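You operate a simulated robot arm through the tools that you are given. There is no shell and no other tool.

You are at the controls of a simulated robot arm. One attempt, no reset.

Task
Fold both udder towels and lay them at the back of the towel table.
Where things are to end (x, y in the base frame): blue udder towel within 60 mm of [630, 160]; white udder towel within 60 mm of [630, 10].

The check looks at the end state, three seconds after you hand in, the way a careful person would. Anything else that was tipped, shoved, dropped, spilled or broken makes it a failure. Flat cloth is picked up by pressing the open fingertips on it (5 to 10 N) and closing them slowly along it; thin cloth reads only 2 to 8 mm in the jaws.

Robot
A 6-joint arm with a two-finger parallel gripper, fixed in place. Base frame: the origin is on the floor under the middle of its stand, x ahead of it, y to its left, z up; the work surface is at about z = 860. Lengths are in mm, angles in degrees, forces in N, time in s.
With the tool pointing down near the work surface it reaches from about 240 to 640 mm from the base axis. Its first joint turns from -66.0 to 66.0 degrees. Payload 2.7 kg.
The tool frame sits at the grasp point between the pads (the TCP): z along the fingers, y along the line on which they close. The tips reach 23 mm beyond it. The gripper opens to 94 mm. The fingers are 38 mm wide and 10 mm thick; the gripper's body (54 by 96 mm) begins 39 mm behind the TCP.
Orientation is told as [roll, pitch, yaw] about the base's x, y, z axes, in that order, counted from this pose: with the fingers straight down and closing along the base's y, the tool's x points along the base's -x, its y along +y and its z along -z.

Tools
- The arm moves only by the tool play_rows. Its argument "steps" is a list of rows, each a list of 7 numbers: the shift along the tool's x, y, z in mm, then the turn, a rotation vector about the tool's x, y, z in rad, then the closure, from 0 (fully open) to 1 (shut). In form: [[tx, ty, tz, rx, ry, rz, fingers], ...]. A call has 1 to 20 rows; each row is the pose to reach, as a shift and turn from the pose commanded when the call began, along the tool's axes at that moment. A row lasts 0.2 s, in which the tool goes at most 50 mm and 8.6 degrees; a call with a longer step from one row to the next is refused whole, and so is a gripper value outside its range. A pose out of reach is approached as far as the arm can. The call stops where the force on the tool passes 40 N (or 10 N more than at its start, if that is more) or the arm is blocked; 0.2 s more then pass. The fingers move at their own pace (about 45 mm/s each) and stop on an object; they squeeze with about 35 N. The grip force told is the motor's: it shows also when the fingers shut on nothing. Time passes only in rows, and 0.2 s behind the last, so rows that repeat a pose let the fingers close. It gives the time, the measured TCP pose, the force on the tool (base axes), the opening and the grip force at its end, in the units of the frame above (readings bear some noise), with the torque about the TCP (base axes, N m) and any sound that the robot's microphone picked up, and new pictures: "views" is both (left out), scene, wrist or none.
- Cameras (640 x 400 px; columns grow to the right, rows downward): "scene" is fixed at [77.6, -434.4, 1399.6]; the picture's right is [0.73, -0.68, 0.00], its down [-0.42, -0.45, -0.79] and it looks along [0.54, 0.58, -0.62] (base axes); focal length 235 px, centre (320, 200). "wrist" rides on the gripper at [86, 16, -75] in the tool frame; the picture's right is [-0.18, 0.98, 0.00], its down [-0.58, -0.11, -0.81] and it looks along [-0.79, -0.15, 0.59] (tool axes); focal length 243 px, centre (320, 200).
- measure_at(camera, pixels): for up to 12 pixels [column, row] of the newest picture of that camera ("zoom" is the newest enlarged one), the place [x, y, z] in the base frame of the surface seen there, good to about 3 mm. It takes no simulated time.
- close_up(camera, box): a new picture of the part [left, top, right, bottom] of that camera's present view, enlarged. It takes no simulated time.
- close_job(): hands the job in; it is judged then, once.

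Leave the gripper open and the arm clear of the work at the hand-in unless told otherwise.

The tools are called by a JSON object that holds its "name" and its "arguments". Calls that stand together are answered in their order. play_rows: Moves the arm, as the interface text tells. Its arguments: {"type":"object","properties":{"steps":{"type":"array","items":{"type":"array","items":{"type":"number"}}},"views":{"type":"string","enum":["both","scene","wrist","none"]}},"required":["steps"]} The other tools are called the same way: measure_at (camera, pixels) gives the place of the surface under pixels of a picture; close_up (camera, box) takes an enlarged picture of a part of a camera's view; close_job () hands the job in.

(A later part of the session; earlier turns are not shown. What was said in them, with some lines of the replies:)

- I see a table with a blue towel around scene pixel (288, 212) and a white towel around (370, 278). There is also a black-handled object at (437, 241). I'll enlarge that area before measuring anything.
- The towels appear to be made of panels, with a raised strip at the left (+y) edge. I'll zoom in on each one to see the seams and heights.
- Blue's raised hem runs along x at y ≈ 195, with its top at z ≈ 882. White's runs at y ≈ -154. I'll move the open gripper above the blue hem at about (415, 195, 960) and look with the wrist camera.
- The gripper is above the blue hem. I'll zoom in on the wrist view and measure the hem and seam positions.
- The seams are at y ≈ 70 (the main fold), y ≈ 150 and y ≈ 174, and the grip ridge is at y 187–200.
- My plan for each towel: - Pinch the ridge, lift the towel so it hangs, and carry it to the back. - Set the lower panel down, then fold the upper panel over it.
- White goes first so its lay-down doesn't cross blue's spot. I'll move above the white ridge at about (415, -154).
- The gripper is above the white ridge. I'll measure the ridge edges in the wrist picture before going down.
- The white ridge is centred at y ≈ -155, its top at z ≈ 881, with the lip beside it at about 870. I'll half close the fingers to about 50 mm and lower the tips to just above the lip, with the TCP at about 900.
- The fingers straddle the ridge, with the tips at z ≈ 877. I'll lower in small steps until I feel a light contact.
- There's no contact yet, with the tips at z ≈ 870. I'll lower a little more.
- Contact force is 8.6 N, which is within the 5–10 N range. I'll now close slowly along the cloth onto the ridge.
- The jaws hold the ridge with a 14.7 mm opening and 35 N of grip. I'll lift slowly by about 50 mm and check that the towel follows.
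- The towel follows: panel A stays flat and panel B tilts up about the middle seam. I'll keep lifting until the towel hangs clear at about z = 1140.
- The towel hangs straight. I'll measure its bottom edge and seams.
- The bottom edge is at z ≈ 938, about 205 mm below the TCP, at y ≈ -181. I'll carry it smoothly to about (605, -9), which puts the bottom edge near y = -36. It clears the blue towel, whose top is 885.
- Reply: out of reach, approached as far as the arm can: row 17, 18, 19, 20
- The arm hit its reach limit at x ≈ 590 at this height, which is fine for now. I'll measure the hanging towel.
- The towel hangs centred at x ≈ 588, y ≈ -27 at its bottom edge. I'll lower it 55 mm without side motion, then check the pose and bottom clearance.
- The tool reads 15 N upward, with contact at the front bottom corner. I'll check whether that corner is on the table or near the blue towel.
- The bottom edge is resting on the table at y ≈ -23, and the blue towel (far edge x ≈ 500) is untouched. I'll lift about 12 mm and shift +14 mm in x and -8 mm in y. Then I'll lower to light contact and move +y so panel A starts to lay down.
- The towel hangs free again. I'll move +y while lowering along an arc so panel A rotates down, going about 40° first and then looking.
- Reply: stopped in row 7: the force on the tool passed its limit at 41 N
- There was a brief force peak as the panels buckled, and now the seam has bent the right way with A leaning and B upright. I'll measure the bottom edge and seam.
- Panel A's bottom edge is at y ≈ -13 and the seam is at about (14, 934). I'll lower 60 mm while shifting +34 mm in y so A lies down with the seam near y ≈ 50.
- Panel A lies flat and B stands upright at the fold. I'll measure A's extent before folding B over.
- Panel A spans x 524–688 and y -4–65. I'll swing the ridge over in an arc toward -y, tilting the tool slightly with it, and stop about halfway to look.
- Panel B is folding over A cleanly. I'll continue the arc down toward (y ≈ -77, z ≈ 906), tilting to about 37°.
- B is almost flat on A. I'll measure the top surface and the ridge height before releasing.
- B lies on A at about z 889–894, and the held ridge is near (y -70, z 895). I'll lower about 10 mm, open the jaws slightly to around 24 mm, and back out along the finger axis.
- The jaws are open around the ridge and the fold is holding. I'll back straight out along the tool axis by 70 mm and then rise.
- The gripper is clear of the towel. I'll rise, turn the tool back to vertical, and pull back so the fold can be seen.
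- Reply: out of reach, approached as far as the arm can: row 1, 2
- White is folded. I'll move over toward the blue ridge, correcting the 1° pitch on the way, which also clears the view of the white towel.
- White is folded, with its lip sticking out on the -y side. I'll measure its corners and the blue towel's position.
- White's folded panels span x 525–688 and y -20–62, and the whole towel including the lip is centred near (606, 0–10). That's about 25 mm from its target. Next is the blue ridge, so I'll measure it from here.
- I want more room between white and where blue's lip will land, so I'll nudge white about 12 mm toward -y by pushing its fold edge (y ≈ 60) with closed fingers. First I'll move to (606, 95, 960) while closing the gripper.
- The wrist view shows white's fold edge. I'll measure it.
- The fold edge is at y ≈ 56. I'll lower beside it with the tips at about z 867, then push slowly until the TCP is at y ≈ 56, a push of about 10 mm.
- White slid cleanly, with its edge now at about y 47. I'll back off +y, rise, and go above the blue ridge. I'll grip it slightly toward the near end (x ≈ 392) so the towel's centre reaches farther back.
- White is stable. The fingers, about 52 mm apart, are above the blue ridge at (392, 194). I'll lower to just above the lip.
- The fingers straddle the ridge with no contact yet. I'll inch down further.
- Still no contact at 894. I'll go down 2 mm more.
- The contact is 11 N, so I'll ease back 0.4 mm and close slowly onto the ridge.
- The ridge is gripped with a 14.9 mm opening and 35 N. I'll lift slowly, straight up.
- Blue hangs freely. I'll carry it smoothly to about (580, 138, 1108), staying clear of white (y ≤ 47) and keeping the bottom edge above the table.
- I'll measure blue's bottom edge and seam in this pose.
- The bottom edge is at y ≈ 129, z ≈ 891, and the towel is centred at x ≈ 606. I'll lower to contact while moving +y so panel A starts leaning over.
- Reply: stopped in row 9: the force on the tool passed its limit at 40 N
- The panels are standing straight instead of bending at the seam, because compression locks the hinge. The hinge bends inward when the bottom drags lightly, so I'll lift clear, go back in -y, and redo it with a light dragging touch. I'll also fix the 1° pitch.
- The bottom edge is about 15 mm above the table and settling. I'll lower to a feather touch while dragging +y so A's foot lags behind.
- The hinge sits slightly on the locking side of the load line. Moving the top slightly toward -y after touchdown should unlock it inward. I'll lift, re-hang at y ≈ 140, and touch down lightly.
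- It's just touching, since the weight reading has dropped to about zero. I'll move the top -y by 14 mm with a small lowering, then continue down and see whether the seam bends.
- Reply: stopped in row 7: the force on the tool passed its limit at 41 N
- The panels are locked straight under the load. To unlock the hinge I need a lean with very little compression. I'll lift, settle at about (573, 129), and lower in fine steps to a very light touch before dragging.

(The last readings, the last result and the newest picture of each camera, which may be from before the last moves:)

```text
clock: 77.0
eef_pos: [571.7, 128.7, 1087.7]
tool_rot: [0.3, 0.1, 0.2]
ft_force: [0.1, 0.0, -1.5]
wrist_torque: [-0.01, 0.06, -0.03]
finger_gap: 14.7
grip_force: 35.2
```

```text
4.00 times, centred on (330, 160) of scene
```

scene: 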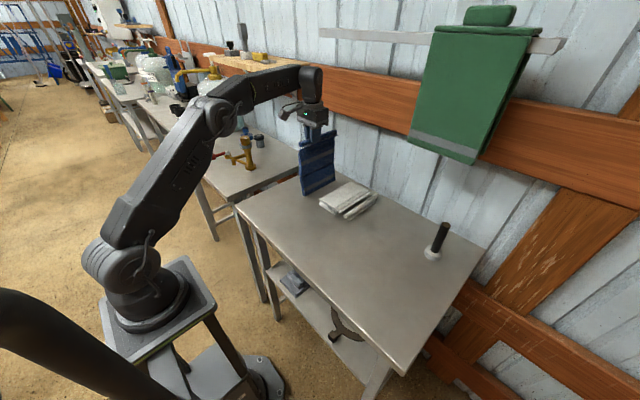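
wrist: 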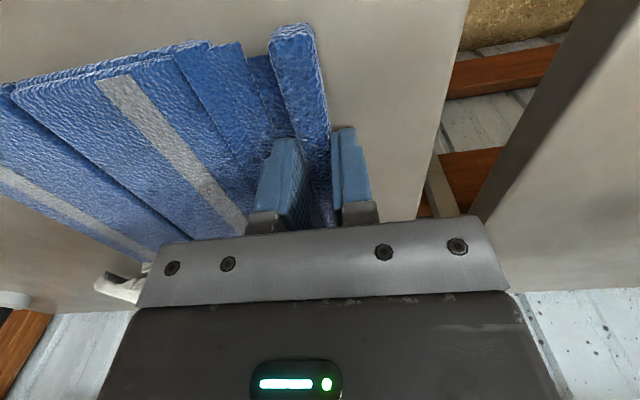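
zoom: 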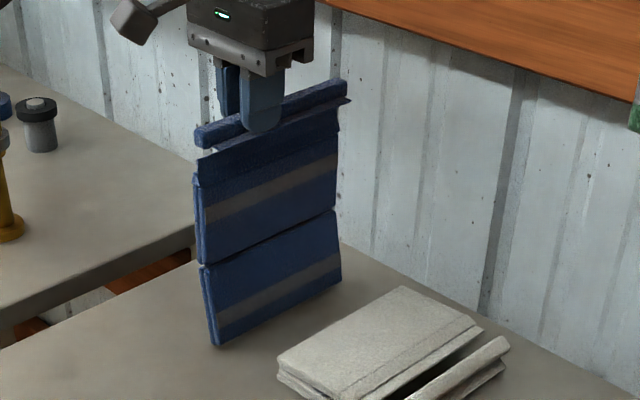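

Panel A hangs naturally bent inward. I'll drag +y with only tiny lowering so the foot lags and the seam bends further.

{"name": "play_rows", "arguments": {"steps": [[0, 3, 0.4, 0, 0, 0, 1], [0, 8, 0.8, 0, 0, 0, 1], [0, 14, 1.2, 0, 0, 0, 1], [0, 20, 1.6, 0, 0, 0, 1], [0, 26, 2.2, 0, 0, 0, 1], [0, 32, 3, 0, 0, 0, 1]], "views": "scene"}}

{"name": "close_up", "arguments": {"camera": "scene", "box": [280, 110, 380, 210]}}

```text
clock: 78.4
eef_pos: [571.8, 161.0, 1086.3]
tool_rot: [0.3, 0.0, 0.2]
ft_force: [-1.1, 0.7, -1.3]
wrist_torque: [0.02, 0.03, 0.0]
finger_gap: 14.9
grip_force: 35.1
```

scene: 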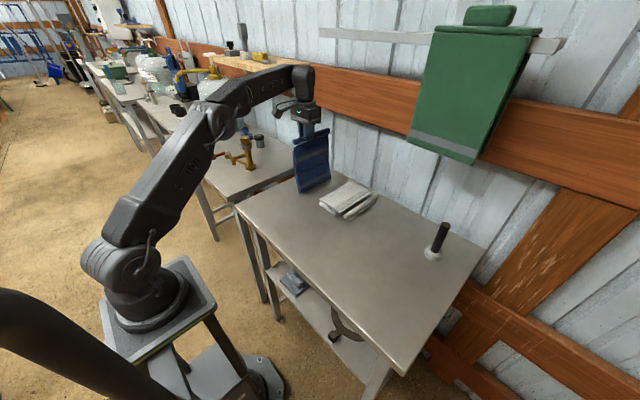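

```text
4.00 times, centred on (330, 160) of scene
```

zoom: 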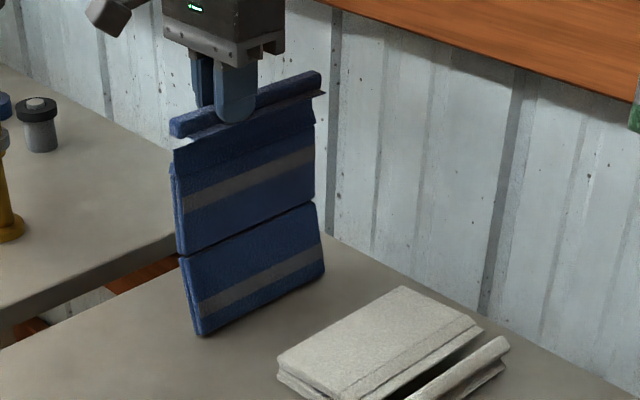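

{"name": "measure_at", "arguments": {"camera": "zoom", "pixels": [[200, 330], [258, 308], [320, 275], [186, 258], [250, 232], [315, 205], [180, 170], [310, 122], [255, 290], [250, 245], [248, 215], [245, 180]]}}

```text
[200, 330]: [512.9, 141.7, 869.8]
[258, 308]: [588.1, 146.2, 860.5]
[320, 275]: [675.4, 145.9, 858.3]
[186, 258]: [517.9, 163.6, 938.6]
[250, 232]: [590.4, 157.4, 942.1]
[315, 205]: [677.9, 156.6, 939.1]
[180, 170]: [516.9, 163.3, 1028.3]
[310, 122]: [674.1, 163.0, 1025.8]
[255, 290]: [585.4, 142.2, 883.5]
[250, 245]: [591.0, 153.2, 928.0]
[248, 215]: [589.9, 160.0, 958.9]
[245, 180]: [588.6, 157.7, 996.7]
```

The seam is now bent inward about 12° with almost no load, and A's foot is at y ≈ 143. This is past the locking point, so I'll lower gently with a slow +y drift.

{"name": "play_rows", "arguments": {"steps": [[0, 2, 1, 0, 0, 0, 1], [0, 4, 2, 0, 0, 0, 1], [0, 6, 3, 0, 0, 0, 1], [0, 8, 4, 0, 0, 0, 1], [0, 10, 5, 0, 0, 0, 1], [0, 12, 6, 0, 0, 0, 1]], "views": "scene"}}

{"name": "close_up", "arguments": {"camera": "scene", "box": [280, 110, 380, 210]}}

```text
clock: 79.8
eef_pos: [572.2, 172.2, 1079.5]
tool_rot: [0.3, 0.1, 0.2]
ft_force: [-0.2, -0.4, -1.1]
wrist_torque: [-0.03, -0.02, 0.0]
finger_gap: 14.7
grip_force: 34.8
```

scene: 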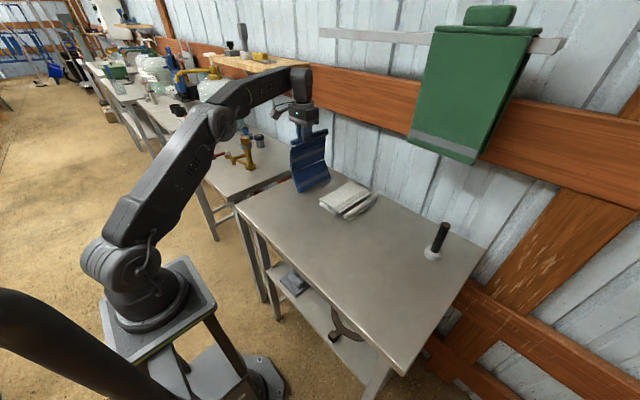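

```text
4.00 times, centred on (330, 160) of scene
```

zoom: 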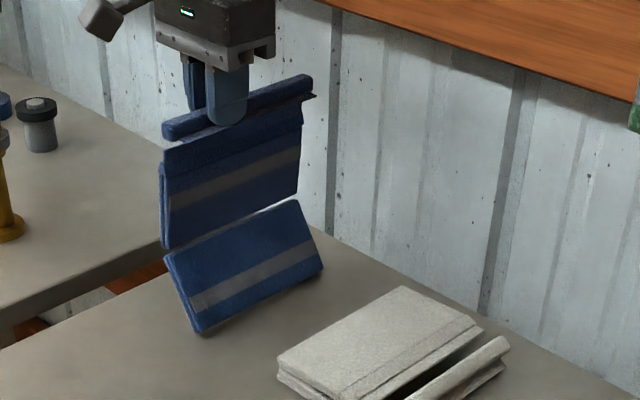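

The seam bent properly, with A leaning well over and almost no force. I'll measure the bottom edge.

{"name": "measure_at", "arguments": {"camera": "zoom", "pixels": [[200, 328], [260, 302], [318, 265], [175, 258], [235, 235], [295, 205], [165, 170], [295, 120], [250, 270], [235, 215], [232, 180]]}}

```text
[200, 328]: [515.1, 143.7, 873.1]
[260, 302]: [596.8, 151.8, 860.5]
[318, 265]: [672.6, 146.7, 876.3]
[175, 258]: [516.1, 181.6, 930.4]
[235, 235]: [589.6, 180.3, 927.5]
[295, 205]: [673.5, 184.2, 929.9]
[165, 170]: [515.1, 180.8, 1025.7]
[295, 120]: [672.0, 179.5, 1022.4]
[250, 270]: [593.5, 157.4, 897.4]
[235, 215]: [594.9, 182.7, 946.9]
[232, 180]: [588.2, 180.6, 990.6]
```

Foot at y ≈ 145, seam at y ≈ 182, and B vertical. I'll lower about 64 mm with a small +y drift so A lies flat.

{"name": "play_rows", "arguments": {"steps": [[0, 3, 6, 0, 0, 0, 1], [0, 6, 12, 0, 0, 0, 1], [0, 9, 18, 0, 0, 0, 1], [0, 11, 25, 0, 0, 0, 1], [0, 13, 32, 0, 0, 0, 1], [0, 14, 39, 0, 0, 0, 1], [0, 15, 46, 0, 0, 0, 1], [0, 15, 52, 0, 0, 0, 1], [0, 15, 58, 0, 0, 0, 1], [0, 15, 62, 0, 0, 0, 1], [0, 15, 62, 0, 0, 0, 1]], "views": "scene"}}

{"name": "close_up", "arguments": {"camera": "scene", "box": [280, 110, 380, 210]}}

```text
clock: 82.2
eef_pos: [571.2, 187.5, 1017.4]
tool_rot: [0.2, 0.0, 0.2]
ft_force: [-0.8, -0.3, -0.9]
wrist_torque: [0.01, 0.0, 0.02]
finger_gap: 14.8
grip_force: 35.3
```

scene: 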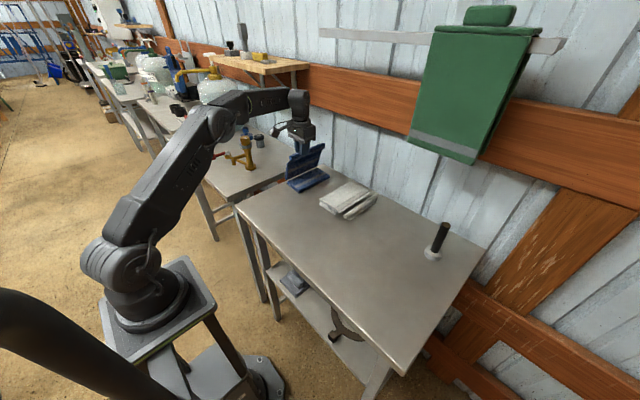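

```text
4.00 times, centred on (330, 160) of scene
```

zoom: 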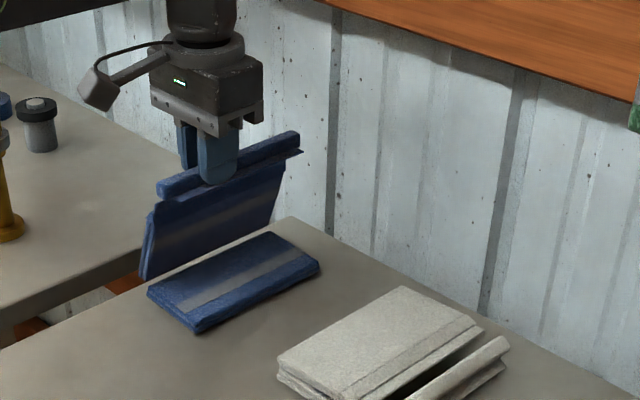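

{"name": "measure_at", "arguments": {"camera": "zoom", "pixels": [[195, 328], [318, 266], [155, 290], [272, 235], [230, 280], [145, 270], [275, 205], [150, 215], [280, 170], [165, 190], [295, 145], [215, 225]]}}

```text
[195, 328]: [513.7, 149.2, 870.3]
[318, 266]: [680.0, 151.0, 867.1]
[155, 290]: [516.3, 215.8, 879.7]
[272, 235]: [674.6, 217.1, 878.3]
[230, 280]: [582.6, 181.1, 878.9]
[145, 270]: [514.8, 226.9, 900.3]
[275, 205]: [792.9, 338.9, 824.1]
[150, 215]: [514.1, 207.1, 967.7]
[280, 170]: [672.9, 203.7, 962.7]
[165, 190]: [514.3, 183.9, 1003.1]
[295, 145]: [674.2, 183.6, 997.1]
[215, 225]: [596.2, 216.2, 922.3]
```

A lies flat (x 514–680, y 149–226) with B leaning inward. I'll start the fold arc toward -y with a modest tilt and stop partway to look.

{"name": "play_rows", "arguments": {"steps": [[0, -7, 2, 0, 0, 0, 1], [0, -13, 4, 0, 0, 0, 1], [0, -19, 6.5, -0.02, 0, 0, 1], [0, -25.5, 9, -0.04, 0, 0, 1], [0, -31, 12, -0.06, 0, 0, 1], [0, -36.5, 15, -0.08, 0, 0, 1], [0, -42, 18.5, -0.1, 0, 0, 1], [0, -47, 22, -0.12, 0, 0, 1], [0, -52.5, 26, -0.14, 0, 0, 1], [0, -57.5, 30, -0.16, 0, 0, 1], [0, -62.5, 34, -0.18, 0, 0, 1], [0, -67, 38, -0.2, 0, 0, 1], [0, -71.5, 43, -0.22, 0, 0, 1], [0, -76, 48, -0.24, 0, 0, 1], [0, -76, 48, -0.24, 0, 0, 1]], "views": "both"}}

{"name": "close_up", "arguments": {"camera": "scene", "box": [270, 120, 390, 220]}}

```text
clock: 85.4
eef_pos: [571.8, 112.0, 969.3]
tool_rot: [14.1, 0.0, 0.2]
ft_force: [0.3, 0.5, 0.4]
wrist_torque: [-0.02, -0.16, 0.01]
finger_gap: 14.6
grip_force: 35.2
```

scene: 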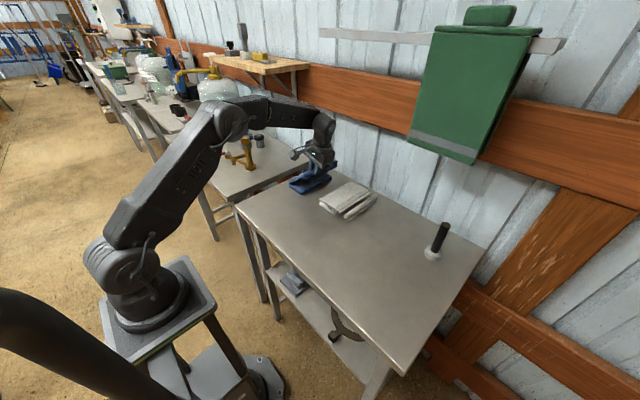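
wrist: 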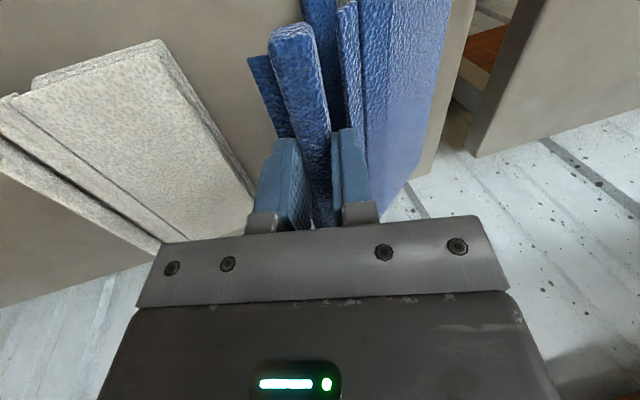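

```text
4.00 times, centred on (330, 170) of scene
```

zoom: 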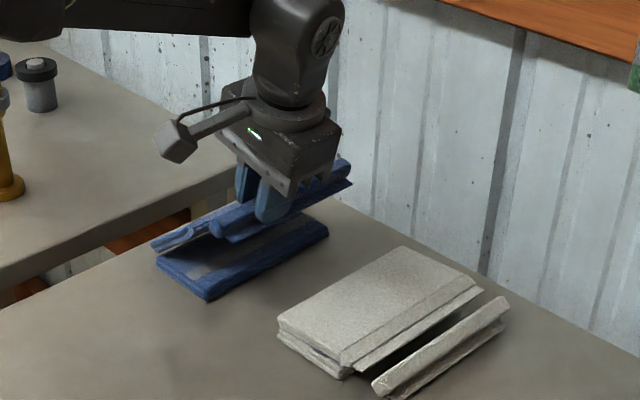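

The fold is progressing cleanly. I'll check A's position and the gap to white.

{"name": "measure_at", "arguments": {"camera": "zoom", "pixels": [[208, 296], [325, 235], [160, 262], [278, 335], [400, 250], [340, 360], [210, 275], [200, 225], [160, 240], [270, 245], [350, 165], [225, 235]]}}

```text
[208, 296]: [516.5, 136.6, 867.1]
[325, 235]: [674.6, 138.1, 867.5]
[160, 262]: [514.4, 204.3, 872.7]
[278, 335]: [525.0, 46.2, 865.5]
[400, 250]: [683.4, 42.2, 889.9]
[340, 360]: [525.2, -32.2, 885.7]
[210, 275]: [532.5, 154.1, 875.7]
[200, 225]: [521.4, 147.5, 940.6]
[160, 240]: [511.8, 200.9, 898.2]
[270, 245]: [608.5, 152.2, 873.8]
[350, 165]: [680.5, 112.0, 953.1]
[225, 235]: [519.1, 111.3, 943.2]
```

A is at y 136–216, and white's edge is at y ≈ 46. I'll continue the arc to about (y 77, z 903) with a tilt of at most 25°, which keeps the gripper body above white.

{"name": "play_rows", "arguments": {"steps": [[0, -8, 6, -0.02, 0, 0, 1], [0, -16, 12, -0.04, 0, 0, 1], [0, -24, 17.7, -0.06, 0, 0, 1], [0, -31, 25, -0.09, 0, 0, 1], [0, -37.2, 32.9, -0.12, 0, 0, 1], [0, -42, 40, -0.15, 0, 0, 1], [0, -45.9, 47.2, -0.17, 0, 0, 1], [0, -50, 55.5, -0.19, 0, 0, 1], [0, -50, 55.5, -0.19, 0, 0, 1]], "views": "both"}}

{"name": "close_up", "arguments": {"camera": "scene", "box": [270, 120, 390, 220]}}

```text
clock: 87.4
eef_pos: [570.5, 76.5, 902.7]
tool_rot: [25.1, 0.1, 0.1]
ft_force: [-0.8, -0.1, -1.0]
wrist_torque: [0.0, -0.08, 0.12]
finger_gap: 15.0
grip_force: 35.0
```

scene: 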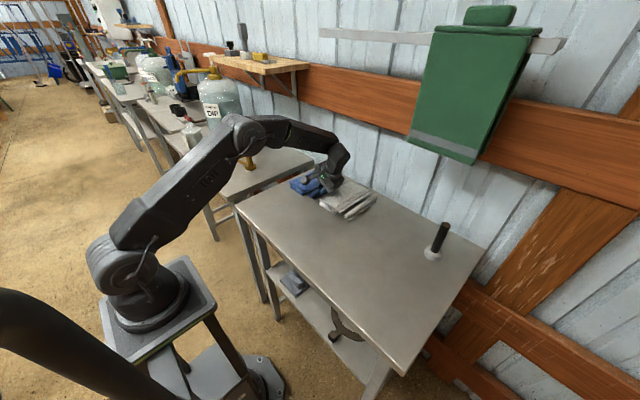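
wrist: 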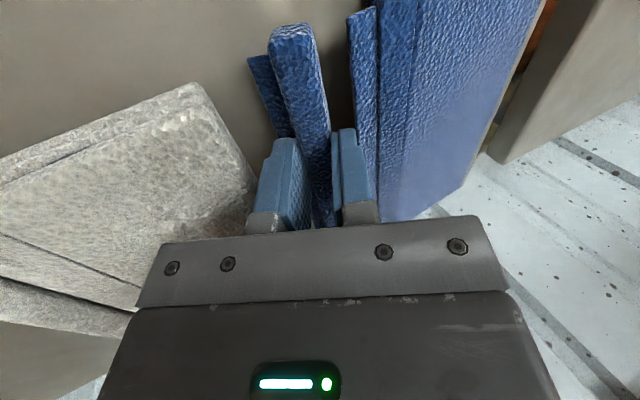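

```text
4.00 times, centred on (330, 170) of scene
```

zoom: 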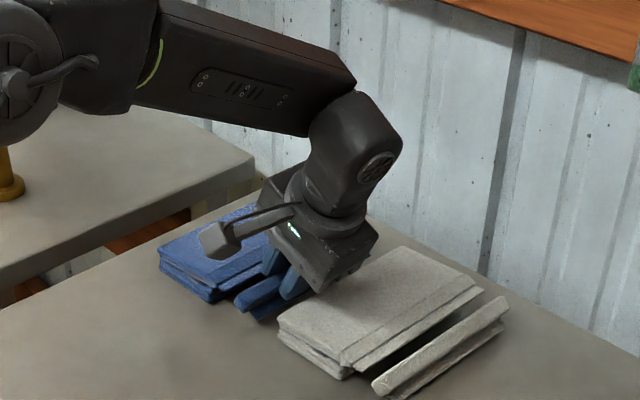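

B is nearly flat on A and white hasn't moved. I'll measure heights and the blue-to-white gap before letting go.

{"name": "measure_at", "arguments": {"camera": "zoom", "pixels": [[175, 250], [215, 230], [215, 265], [245, 215], [205, 290], [245, 300], [265, 285], [265, 310], [285, 325], [235, 285], [280, 330], [400, 250]]}}

{"name": "measure_at", "arguments": {"camera": "wrist", "pixels": [[255, 70], [275, 100], [290, 60], [320, 120], [355, 60], [365, 100], [395, 60], [440, 60], [430, 140], [230, 130], [250, 170], [200, 90]]}}

```text
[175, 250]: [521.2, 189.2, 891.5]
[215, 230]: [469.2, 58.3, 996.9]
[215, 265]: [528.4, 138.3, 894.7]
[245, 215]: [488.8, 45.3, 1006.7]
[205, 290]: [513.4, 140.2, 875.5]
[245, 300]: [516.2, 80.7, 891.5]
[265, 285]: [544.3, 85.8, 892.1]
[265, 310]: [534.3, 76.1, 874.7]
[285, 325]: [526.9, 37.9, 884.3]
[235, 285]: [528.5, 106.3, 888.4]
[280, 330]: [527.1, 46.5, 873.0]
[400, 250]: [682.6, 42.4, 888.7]
```

```text
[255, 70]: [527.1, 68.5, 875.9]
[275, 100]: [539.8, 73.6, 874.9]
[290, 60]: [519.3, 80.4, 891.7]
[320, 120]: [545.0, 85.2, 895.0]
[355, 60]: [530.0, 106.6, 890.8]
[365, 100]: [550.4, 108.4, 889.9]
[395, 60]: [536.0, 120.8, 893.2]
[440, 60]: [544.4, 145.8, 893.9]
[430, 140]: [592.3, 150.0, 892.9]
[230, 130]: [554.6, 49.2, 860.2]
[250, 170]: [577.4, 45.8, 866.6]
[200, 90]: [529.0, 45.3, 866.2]
```

The lip's outer edge is at y ≈ 68, 22 mm from white. I'll lower 7 mm and open the jaws to about 24 mm to release the ridge.

{"name": "play_rows", "arguments": {"steps": [[0, -1.5, 3.5, 0, 0, 0, 1], [0, -3, 6.5, 0, 0, 0, 1], [0, -3, 6.5, 0, 0, 0, 1], [0, -3, 6.5, 0, 0, 0, 0.8], [0, -3, 6.5, 0, 0, 0, 0.75], [0, -3, 6.5, 0, 0, 0, 0.75]], "views": "both"}}

{"name": "close_up", "arguments": {"camera": "scene", "box": [290, 150, 390, 220]}}

```text
clock: 88.8
eef_pos: [571.6, 75.9, 895.6]
tool_rot: [24.9, 0.1, 0.3]
ft_force: [0.8, -0.1, 0.0]
wrist_torque: [-0.02, -0.02, 0.01]
finger_gap: 23.6
grip_force: 0.0
```

scene: 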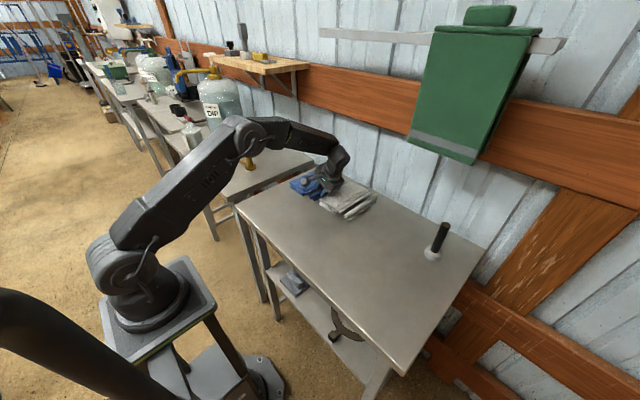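
wrist: 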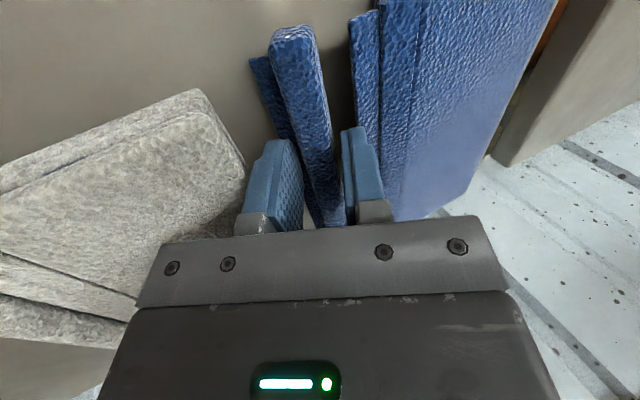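

```text
5.71 times, centred on (340, 185) of scene
```

zoom: 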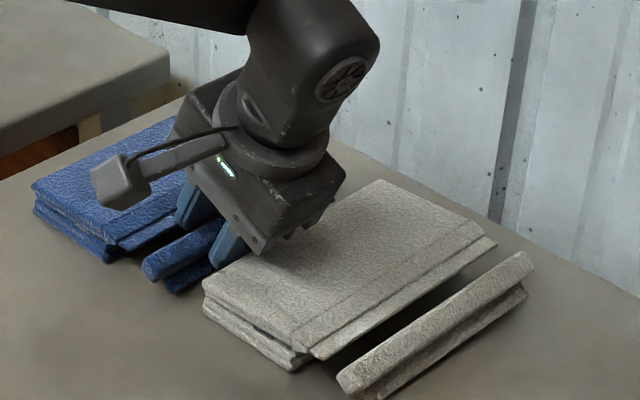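

The ridge is released and the fold holds. I'll back out along the tool axis, up and away over white.

{"name": "play_rows", "arguments": {"steps": [[0, 0, -5, 0, 0, 0, 0.73], [0, 0, -12, 0, 0, 0, 0.73], [0, 0, -20, 0, 0, 0, 0.73], [0, 0, -30, 0, 0, 0, 0.73], [0, 0, -42, 0, 0, 0, 0.73], [0, 0, -56, 0, 0, 0, 0.73], [0, 0, -75, 0, 0, 0, 0.73], [0, 0, -75, 0, 0, 0, 0.73]], "views": "wrist"}}

```text
clock: 90.6
eef_pos: [572.2, 45.5, 963.6]
tool_rot: [24.8, 0.1, 0.2]
ft_force: [0.3, -0.1, 0.5]
wrist_torque: [-0.03, 0.01, -0.05]
finger_gap: 25.2
grip_force: 0.1
```

wrist: 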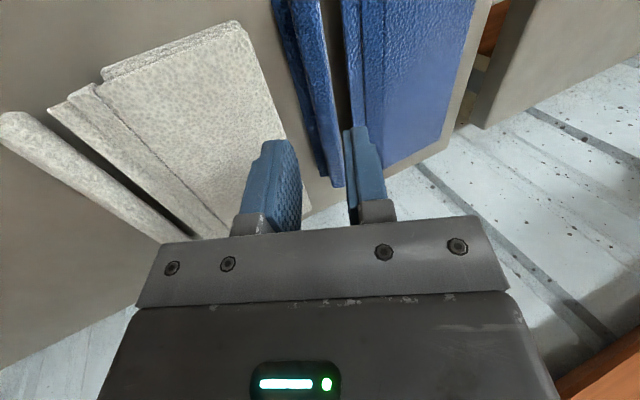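

I'll turn the tool vertical again, rise, and pull back for a clear view.

{"name": "play_rows", "arguments": {"steps": [[10, 6, -14, 0.05, 0, 0, 0.5], [25, 13, -28, 0.1, 0, 0, 0.3], [40, 20, -43, 0.15, 0, 0, 0.1], [55, 27, -58, 0.2, 0, 0, 0], [70, 34, -73, 0.25, 0, 0, 0], [85, 41, -88, 0.3, 0, 0, 0], [105, 48, -103, 0.35, 0, 0, 0], [125, 55, -119, 0.4, 0, 0, 0], [150, 63, -136, 0.433, 0, 0, 0], [180, 75, -160, 0.433, 0, 0, 0], [200, 90, -190, 0.433, 0, 0, 0], [200, 90, -190, 0.433, 0, 0, 0]], "views": "both"}}

{"name": "close_up", "arguments": {"camera": "scene", "box": [270, 140, 410, 240]}}

```text
clock: 93.2
eef_pos: [371.4, 47.9, 1173.2]
tool_rot: [0.1, 0.1, 0.2]
ft_force: [0.4, -0.7, 0.6]
wrist_torque: [0.02, -0.01, 0.04]
finger_gap: 93.9
grip_force: 0.0
```

scene: 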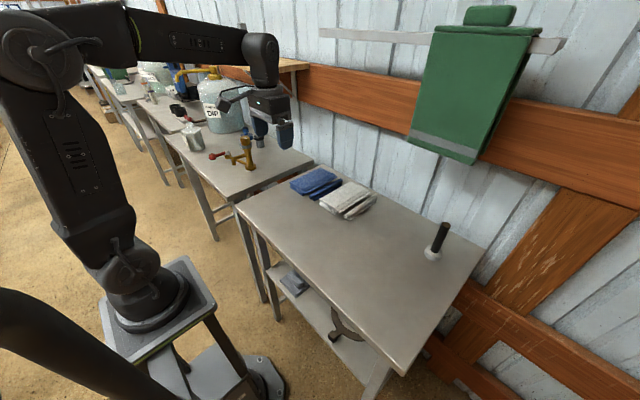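
wrist: 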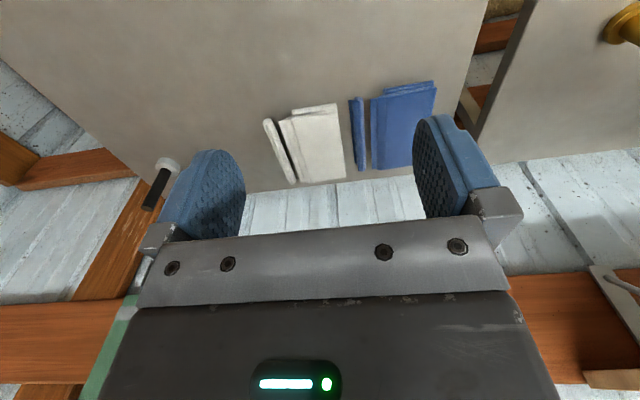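

```text
4.00 times, centred on (340, 190) of scene
```

zoom: 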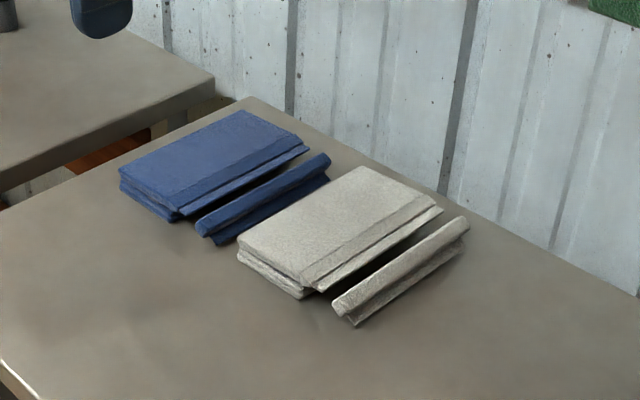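

Both towels are folded and lying side by side at the back. I'll measure their corners to see how far off the targets they are.

{"name": "measure_at", "arguments": {"camera": "zoom", "pixels": [[122, 172], [245, 112], [178, 210], [308, 150], [200, 222], [222, 242], [328, 158], [125, 190], [180, 220], [240, 245], [363, 168], [315, 285]]}}

{"name": "measure_at", "arguments": {"camera": "zoom", "pixels": [[340, 305], [352, 322], [465, 222], [440, 205], [240, 258], [300, 296], [210, 160], [330, 220], [265, 195], [405, 265], [230, 140], [350, 190]]}}

```text
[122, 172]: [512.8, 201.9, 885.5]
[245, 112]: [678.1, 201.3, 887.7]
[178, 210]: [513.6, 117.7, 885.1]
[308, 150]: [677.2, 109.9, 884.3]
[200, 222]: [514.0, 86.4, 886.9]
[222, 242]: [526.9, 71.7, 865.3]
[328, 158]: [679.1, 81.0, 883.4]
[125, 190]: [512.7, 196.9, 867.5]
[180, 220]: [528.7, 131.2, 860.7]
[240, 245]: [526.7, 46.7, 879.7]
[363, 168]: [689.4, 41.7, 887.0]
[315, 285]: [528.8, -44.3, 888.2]
```

```text
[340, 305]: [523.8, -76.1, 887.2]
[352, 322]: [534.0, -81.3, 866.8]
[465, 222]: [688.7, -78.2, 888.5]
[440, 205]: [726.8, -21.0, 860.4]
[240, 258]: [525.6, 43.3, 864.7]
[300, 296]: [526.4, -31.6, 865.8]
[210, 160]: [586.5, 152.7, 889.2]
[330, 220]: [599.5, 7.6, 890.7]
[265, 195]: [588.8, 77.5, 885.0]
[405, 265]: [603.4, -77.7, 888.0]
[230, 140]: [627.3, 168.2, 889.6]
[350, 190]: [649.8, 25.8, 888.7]
```

Blue's folded panels centre near (596, 168) and white's near (607, 6), both within 60 mm. I'd like more margin in x, so I'll gently push each towel's front edge toward +x with the two fingertips. Blue first: go to about (465, 160), set a finger gap of about 40 mm, and lower in front of it.

{"name": "play_rows", "arguments": {"steps": [[-10, 12, 25, 0, 0, 0, 0.3], [-20, 24, 50, 0, 0, 0, 0.57], [-30, 36, 75, 0, 0, 0, 0.57], [-40, 48, 100, 0, 0, 0, 0.57], [-50, 60, 125, 0, 0, 0, 0.57], [-60, 72, 150, 0, 0, 0, 0.57], [-70, 85, 180, 0, 0, 0, 0.57], [-80, 98, 205, 0, 0, 0, 0.57], [-90, 110, 230, 0, 0, 0, 0.57], [-94, 112, 255, 0, 0, 0, 0.57], [-94, 112, 275, 0, 0, 0, 0.57], [-94, 112, 284, 0, 0, 0, 0.57], [-94, 112, 284, 0, 0, 0, 0.57]], "views": "both"}}

```text
clock: 96.0
eef_pos: [466.1, 158.4, 890.6]
tool_rot: [0.0, 0.2, 0.1]
ft_force: [-0.1, 1.0, -0.7]
wrist_torque: [0.02, -0.01, 0.01]
finger_gap: 40.2
grip_force: 0.1
```

scene: 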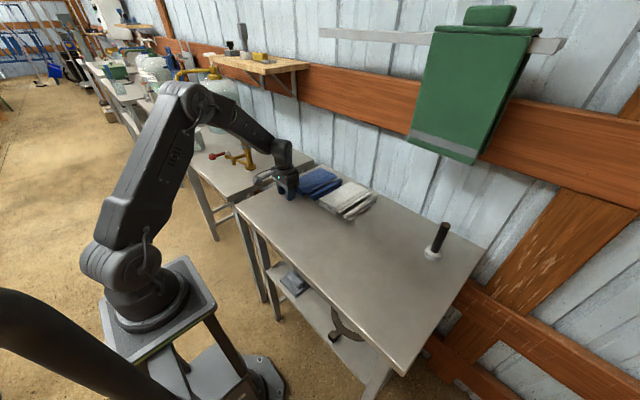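
wrist: 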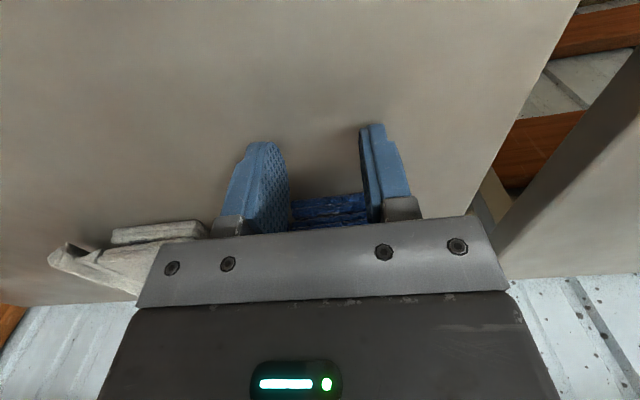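

The fingers are in front of blue's front edge, with tips at about z 868. I'll push slowly +x to TCP x ≈ 520, which moves blue about 26 mm.

{"name": "play_rows", "arguments": {"steps": [[-10, 0, 0, 0, 0, 0, 0.57], [-20, 0, 0, 0, 0, 0, 0.57], [-25, 0, 0, 0, 0, 0, 0.57], [-28, 0, 0, 0, 0, 0, 0.57], [-31, 0, 0, 0, 0, 0, 0.57], [-34, 0, 0, 0, 0, 0, 0.57], [-37, 0, 0, 0, 0, 0, 0.57], [-40, 0, 0, 0, 0, 0, 0.57], [-43, 0, 0, 0, 0, 0, 0.57], [-46, 0, 0, 0, 0, 0, 0.57], [-49, 0, 0, 0, 0, 0, 0.57], [-52, 0, 0, 0, 0, 0, 0.57], [-55, 0, 0, 0, 0, 0, 0.57], [-55, 0, 0, 0, 0, 0, 0.57]], "views": "both"}}

{"name": "close_up", "arguments": {"camera": "scene", "box": [270, 140, 410, 240]}}

```text
clock: 99.0
eef_pos: [520.8, 159.1, 890.1]
tool_rot: [0.1, 0.1, 0.2]
ft_force: [-0.5, -0.1, 1.1]
wrist_torque: [0.01, -0.06, -0.02]
finger_gap: 40.6
grip_force: 0.0
```

scene: 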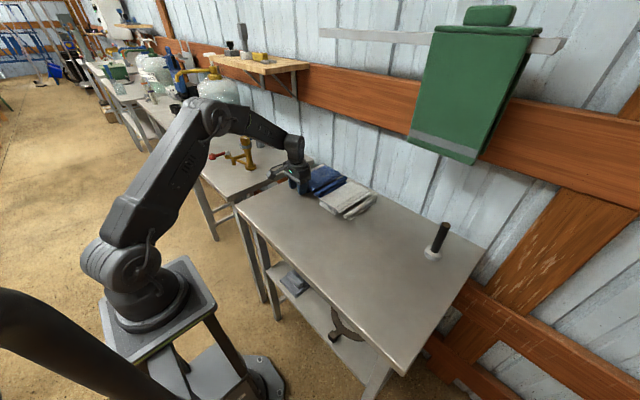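
wrist: 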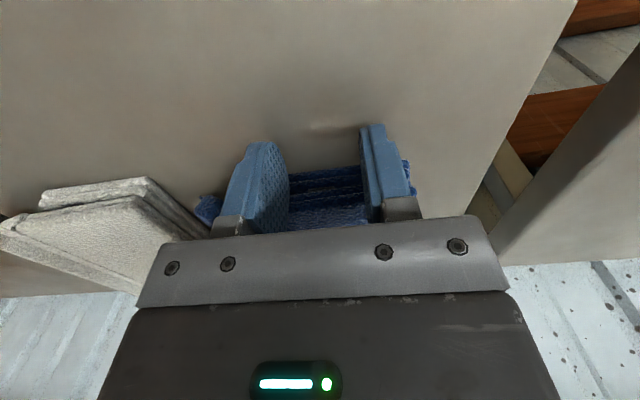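

```text
4.00 times, centred on (340, 190) of scene
```

zoom: 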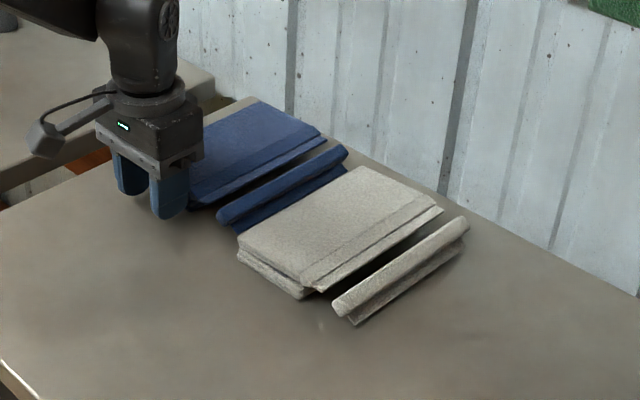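

Blue slid straight. I'll back off, move along the front to white's middle (y ≈ 5), and line up.

{"name": "play_rows", "arguments": {"steps": [[10, 0, 0, 0, 0, 0, 0.57], [25, 0, 0, 0, 0, 0, 0.57], [40, 0, -5, 0, 0, 0, 0.57], [42, -30, -5, 0, 0, 0, 0.57], [42, -65, -5, 0, 0, 0, 0.57], [42, -100, -5, 0, 0, 0, 0.57], [42, -130, -5, 0, 0, 0, 0.57], [42, -154, -2, 0, 0, 0, 0.57], [42, -154, 0, 0, 0, 0, 0.57], [42, -154, 0, 0, 0, 0, 0.57]], "views": "both"}}

{"name": "close_up", "arguments": {"camera": "scene", "box": [270, 140, 410, 240]}}

```text
clock: 101.2
eef_pos: [479.5, 4.7, 890.5]
tool_rot: [0.0, 0.0, 0.3]
ft_force: [-0.2, -0.1, 0.0]
wrist_torque: [-0.04, -0.01, -0.05]
finger_gap: 40.4
grip_force: 0.1
```

scene: 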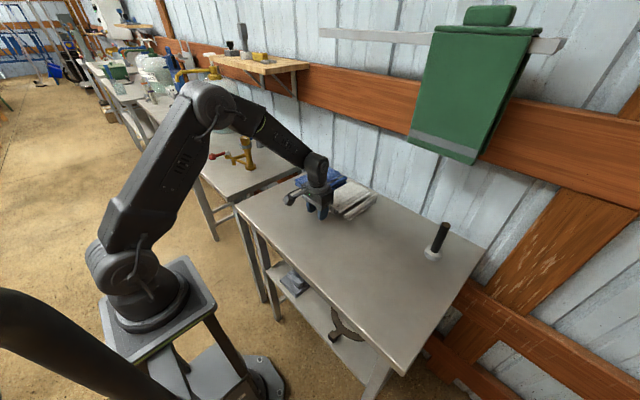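
wrist: 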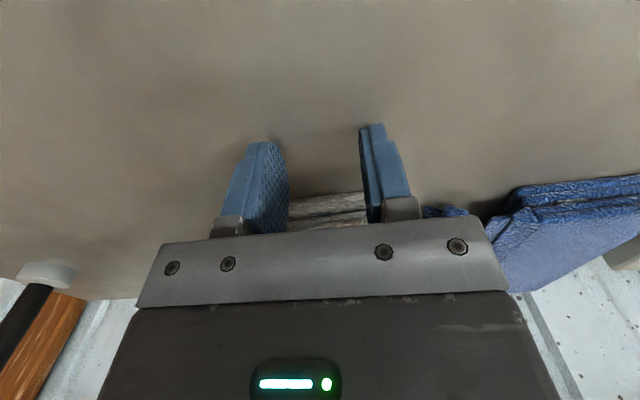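

```text
4.00 times, centred on (340, 190) of scene
```

zoom: 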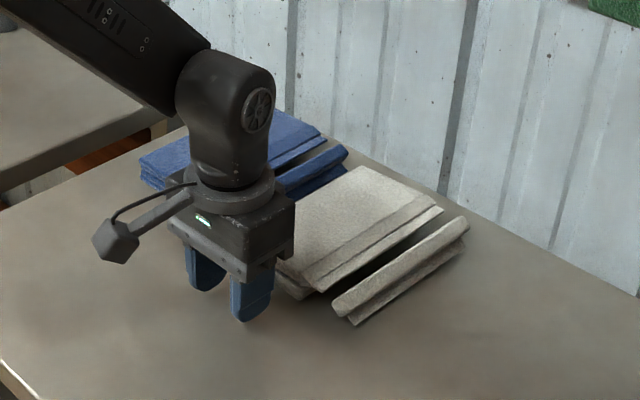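

The gripper is lined up in front of white. I'll push slowly +x to TCP x ≈ 525, moving white about 18 mm, and then back off.

{"name": "play_rows", "arguments": {"steps": [[-10, 0, 0, 0, 0, 0, 0.57], [-20, 0, 0, 0, 0, 0, 0.57], [-25, 0, 0, 0, 0, 0, 0.57], [-28, 0, 0, 0, 0, 0, 0.57], [-31, 0, 0, 0, 0, 0, 0.57], [-34, 0, 0, 0, 0, 0, 0.57], [-37, 0, 0, 0, 0, 0, 0.57], [-40, 0, 0, 0, 0, 0, 0.57], [-43, 0, 0, 0, 0, 0, 0.57], [-46, 0, 0, 0, 0, 0, 0.57], [-46, 0, 0, 0, 0, 0, 0.57], [-36, 0, 0, 0, 0, 0, 0.57], [-20, 0, 0, 0, 0, 0, 0.57], [0, 0, -20, 0, 0, 0, 0.4], [20, 0, -60, 0, 0, 0, 0.2], [40, 0, -100, 0, 0, 0, 0]], "views": "both"}}

```text
clock: 104.6
eef_pos: [439.7, 5.5, 990.4]
tool_rot: [0.1, 0.1, 0.2]
ft_force: [-0.4, -0.2, -0.1]
wrist_torque: [0.02, 0.01, -0.02]
finger_gap: 94.2
grip_force: 0.1
```

scene: 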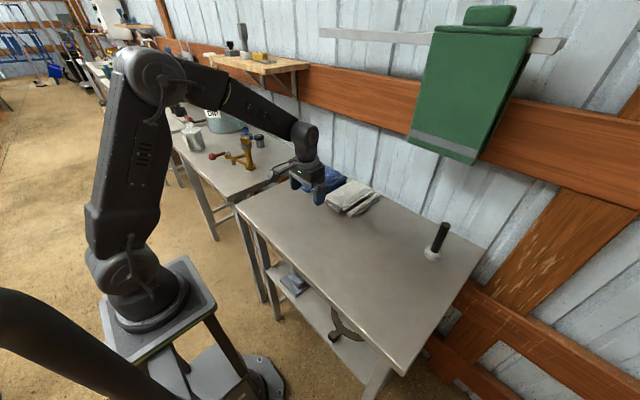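
wrist: 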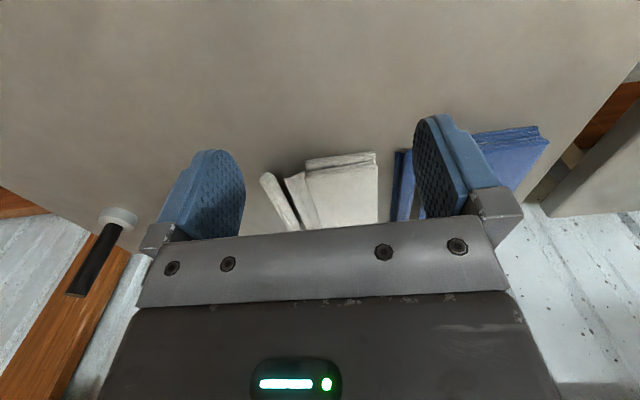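

Both towels have been pushed and the gripper is open and rising. I'll park the arm high and back for a final check.

{"name": "play_rows", "arguments": {"steps": [[8, -6, -25, 0, 0, 0, 0], [16, -12, -50, 0, 0, 0, 0], [24, -18, -75, 0, 0, 0, 0], [32, -24, -100, 0, 0, 0, 0], [40, -30, -125, 0, 0, 0, 0], [48, -36, -150, 0, 0, 0, 0], [56, -42, -175, 0, 0, 0, 0], [64, -48, -200, 0, 0, 0, 0], [72, -54, -230, 0, 0, 0, 0], [74, -60, -260, 0, 0, 0, 0], [74, -60, -270, 0, 0, 0, 0], [74, -60, -270, 0, 0, 0, 0]], "views": "both"}}

{"name": "close_up", "arguments": {"camera": "scene", "box": [270, 140, 410, 240]}}

```text
clock: 107.2
eef_pos: [367.6, -55.6, 1260.9]
tool_rot: [0.0, 0.1, 0.2]
ft_force: [0.1, 0.4, -0.6]
wrist_torque: [0.02, 0.0, -0.01]
finger_gap: 93.8
grip_force: 0.1
```

scene: 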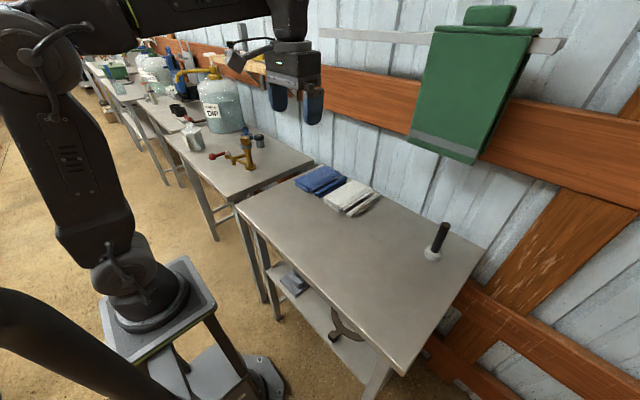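
wrist: 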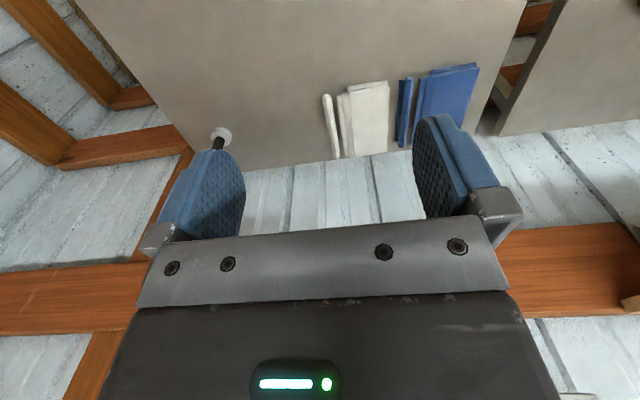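

```text
4.00 times, centred on (340, 190) of scene
```

zoom: 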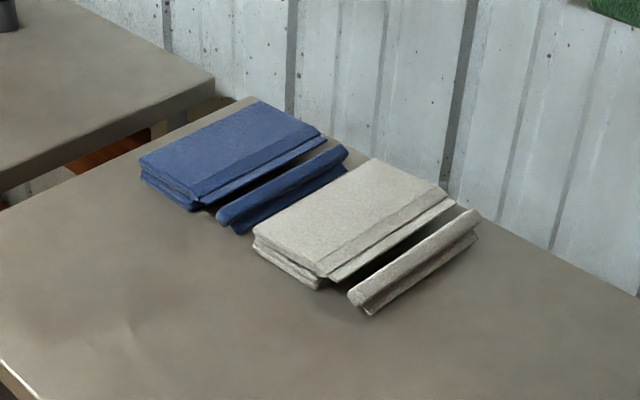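

Both are neatly folded at the back, and the black-handled item hasn't moved. I'll do a final measurement of the corners.

{"name": "measure_at", "arguments": {"camera": "zoom", "pixels": [[143, 160], [260, 104], [195, 198], [318, 132], [222, 222], [345, 155], [255, 232], [375, 162], [330, 272], [452, 202], [352, 298], [474, 215]]}}

{"name": "measure_at", "arguments": {"camera": "scene", "pixels": [[437, 241], [433, 255], [320, 180], [350, 197]]}}

```text
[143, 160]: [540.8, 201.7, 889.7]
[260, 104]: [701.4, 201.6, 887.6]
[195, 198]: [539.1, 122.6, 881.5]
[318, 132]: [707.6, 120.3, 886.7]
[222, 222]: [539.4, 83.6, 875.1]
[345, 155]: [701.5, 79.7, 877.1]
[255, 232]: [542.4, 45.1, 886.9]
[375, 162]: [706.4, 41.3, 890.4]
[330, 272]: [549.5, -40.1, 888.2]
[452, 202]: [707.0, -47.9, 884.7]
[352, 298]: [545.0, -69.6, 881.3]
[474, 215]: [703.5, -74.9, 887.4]
```

```text
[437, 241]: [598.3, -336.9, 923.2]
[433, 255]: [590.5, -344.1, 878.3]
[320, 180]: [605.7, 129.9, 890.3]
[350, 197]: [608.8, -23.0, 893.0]
```

Final positions:

| Towel | Panels centred at | Centre including lip | Target |
|---|---|---|---|
| Blue | (621, 167) | about (621, 140) | (630, 160) |
| White | (625, 6) | about (625, -18) | (630, 10) |

All of these are well within 60 mm. The black-handled item is where it started, the gripper is open, and the arm is clear. I'm handing in.

{"name": "close_job", "arguments": {}}

```text
The job is handed in.
```

Both towels are folded in half and laid side by side at the back of the towel table, and I've handed the job in. I don't have the check's verdict.

- **Blue towel:** the folded panels are centred at about (621, 167), around 11 mm from the target. Counting the grip lip, which sticks out about 55 mm on the -y side, the centre is about (621, 140), around 22 mm away.
- **White towel:** the folded panels are centred at about (625, 6), around 6 mm from the target. Counting its lip, the centre is about (625, -18), around 28 mm away.

The lips are not tucked in, so each folded towel is about 130 mm wide rather than 80 mm.

While I was lowering the towels, the arm stopped on its 40 N limit once for white and twice for blue. Both towels folded properly afterwards and show no visible damage.

The black-handled item still measures where it did at the start, and nothing else on the table was disturbed. The gripper is open and the arm is parked clear of the table.
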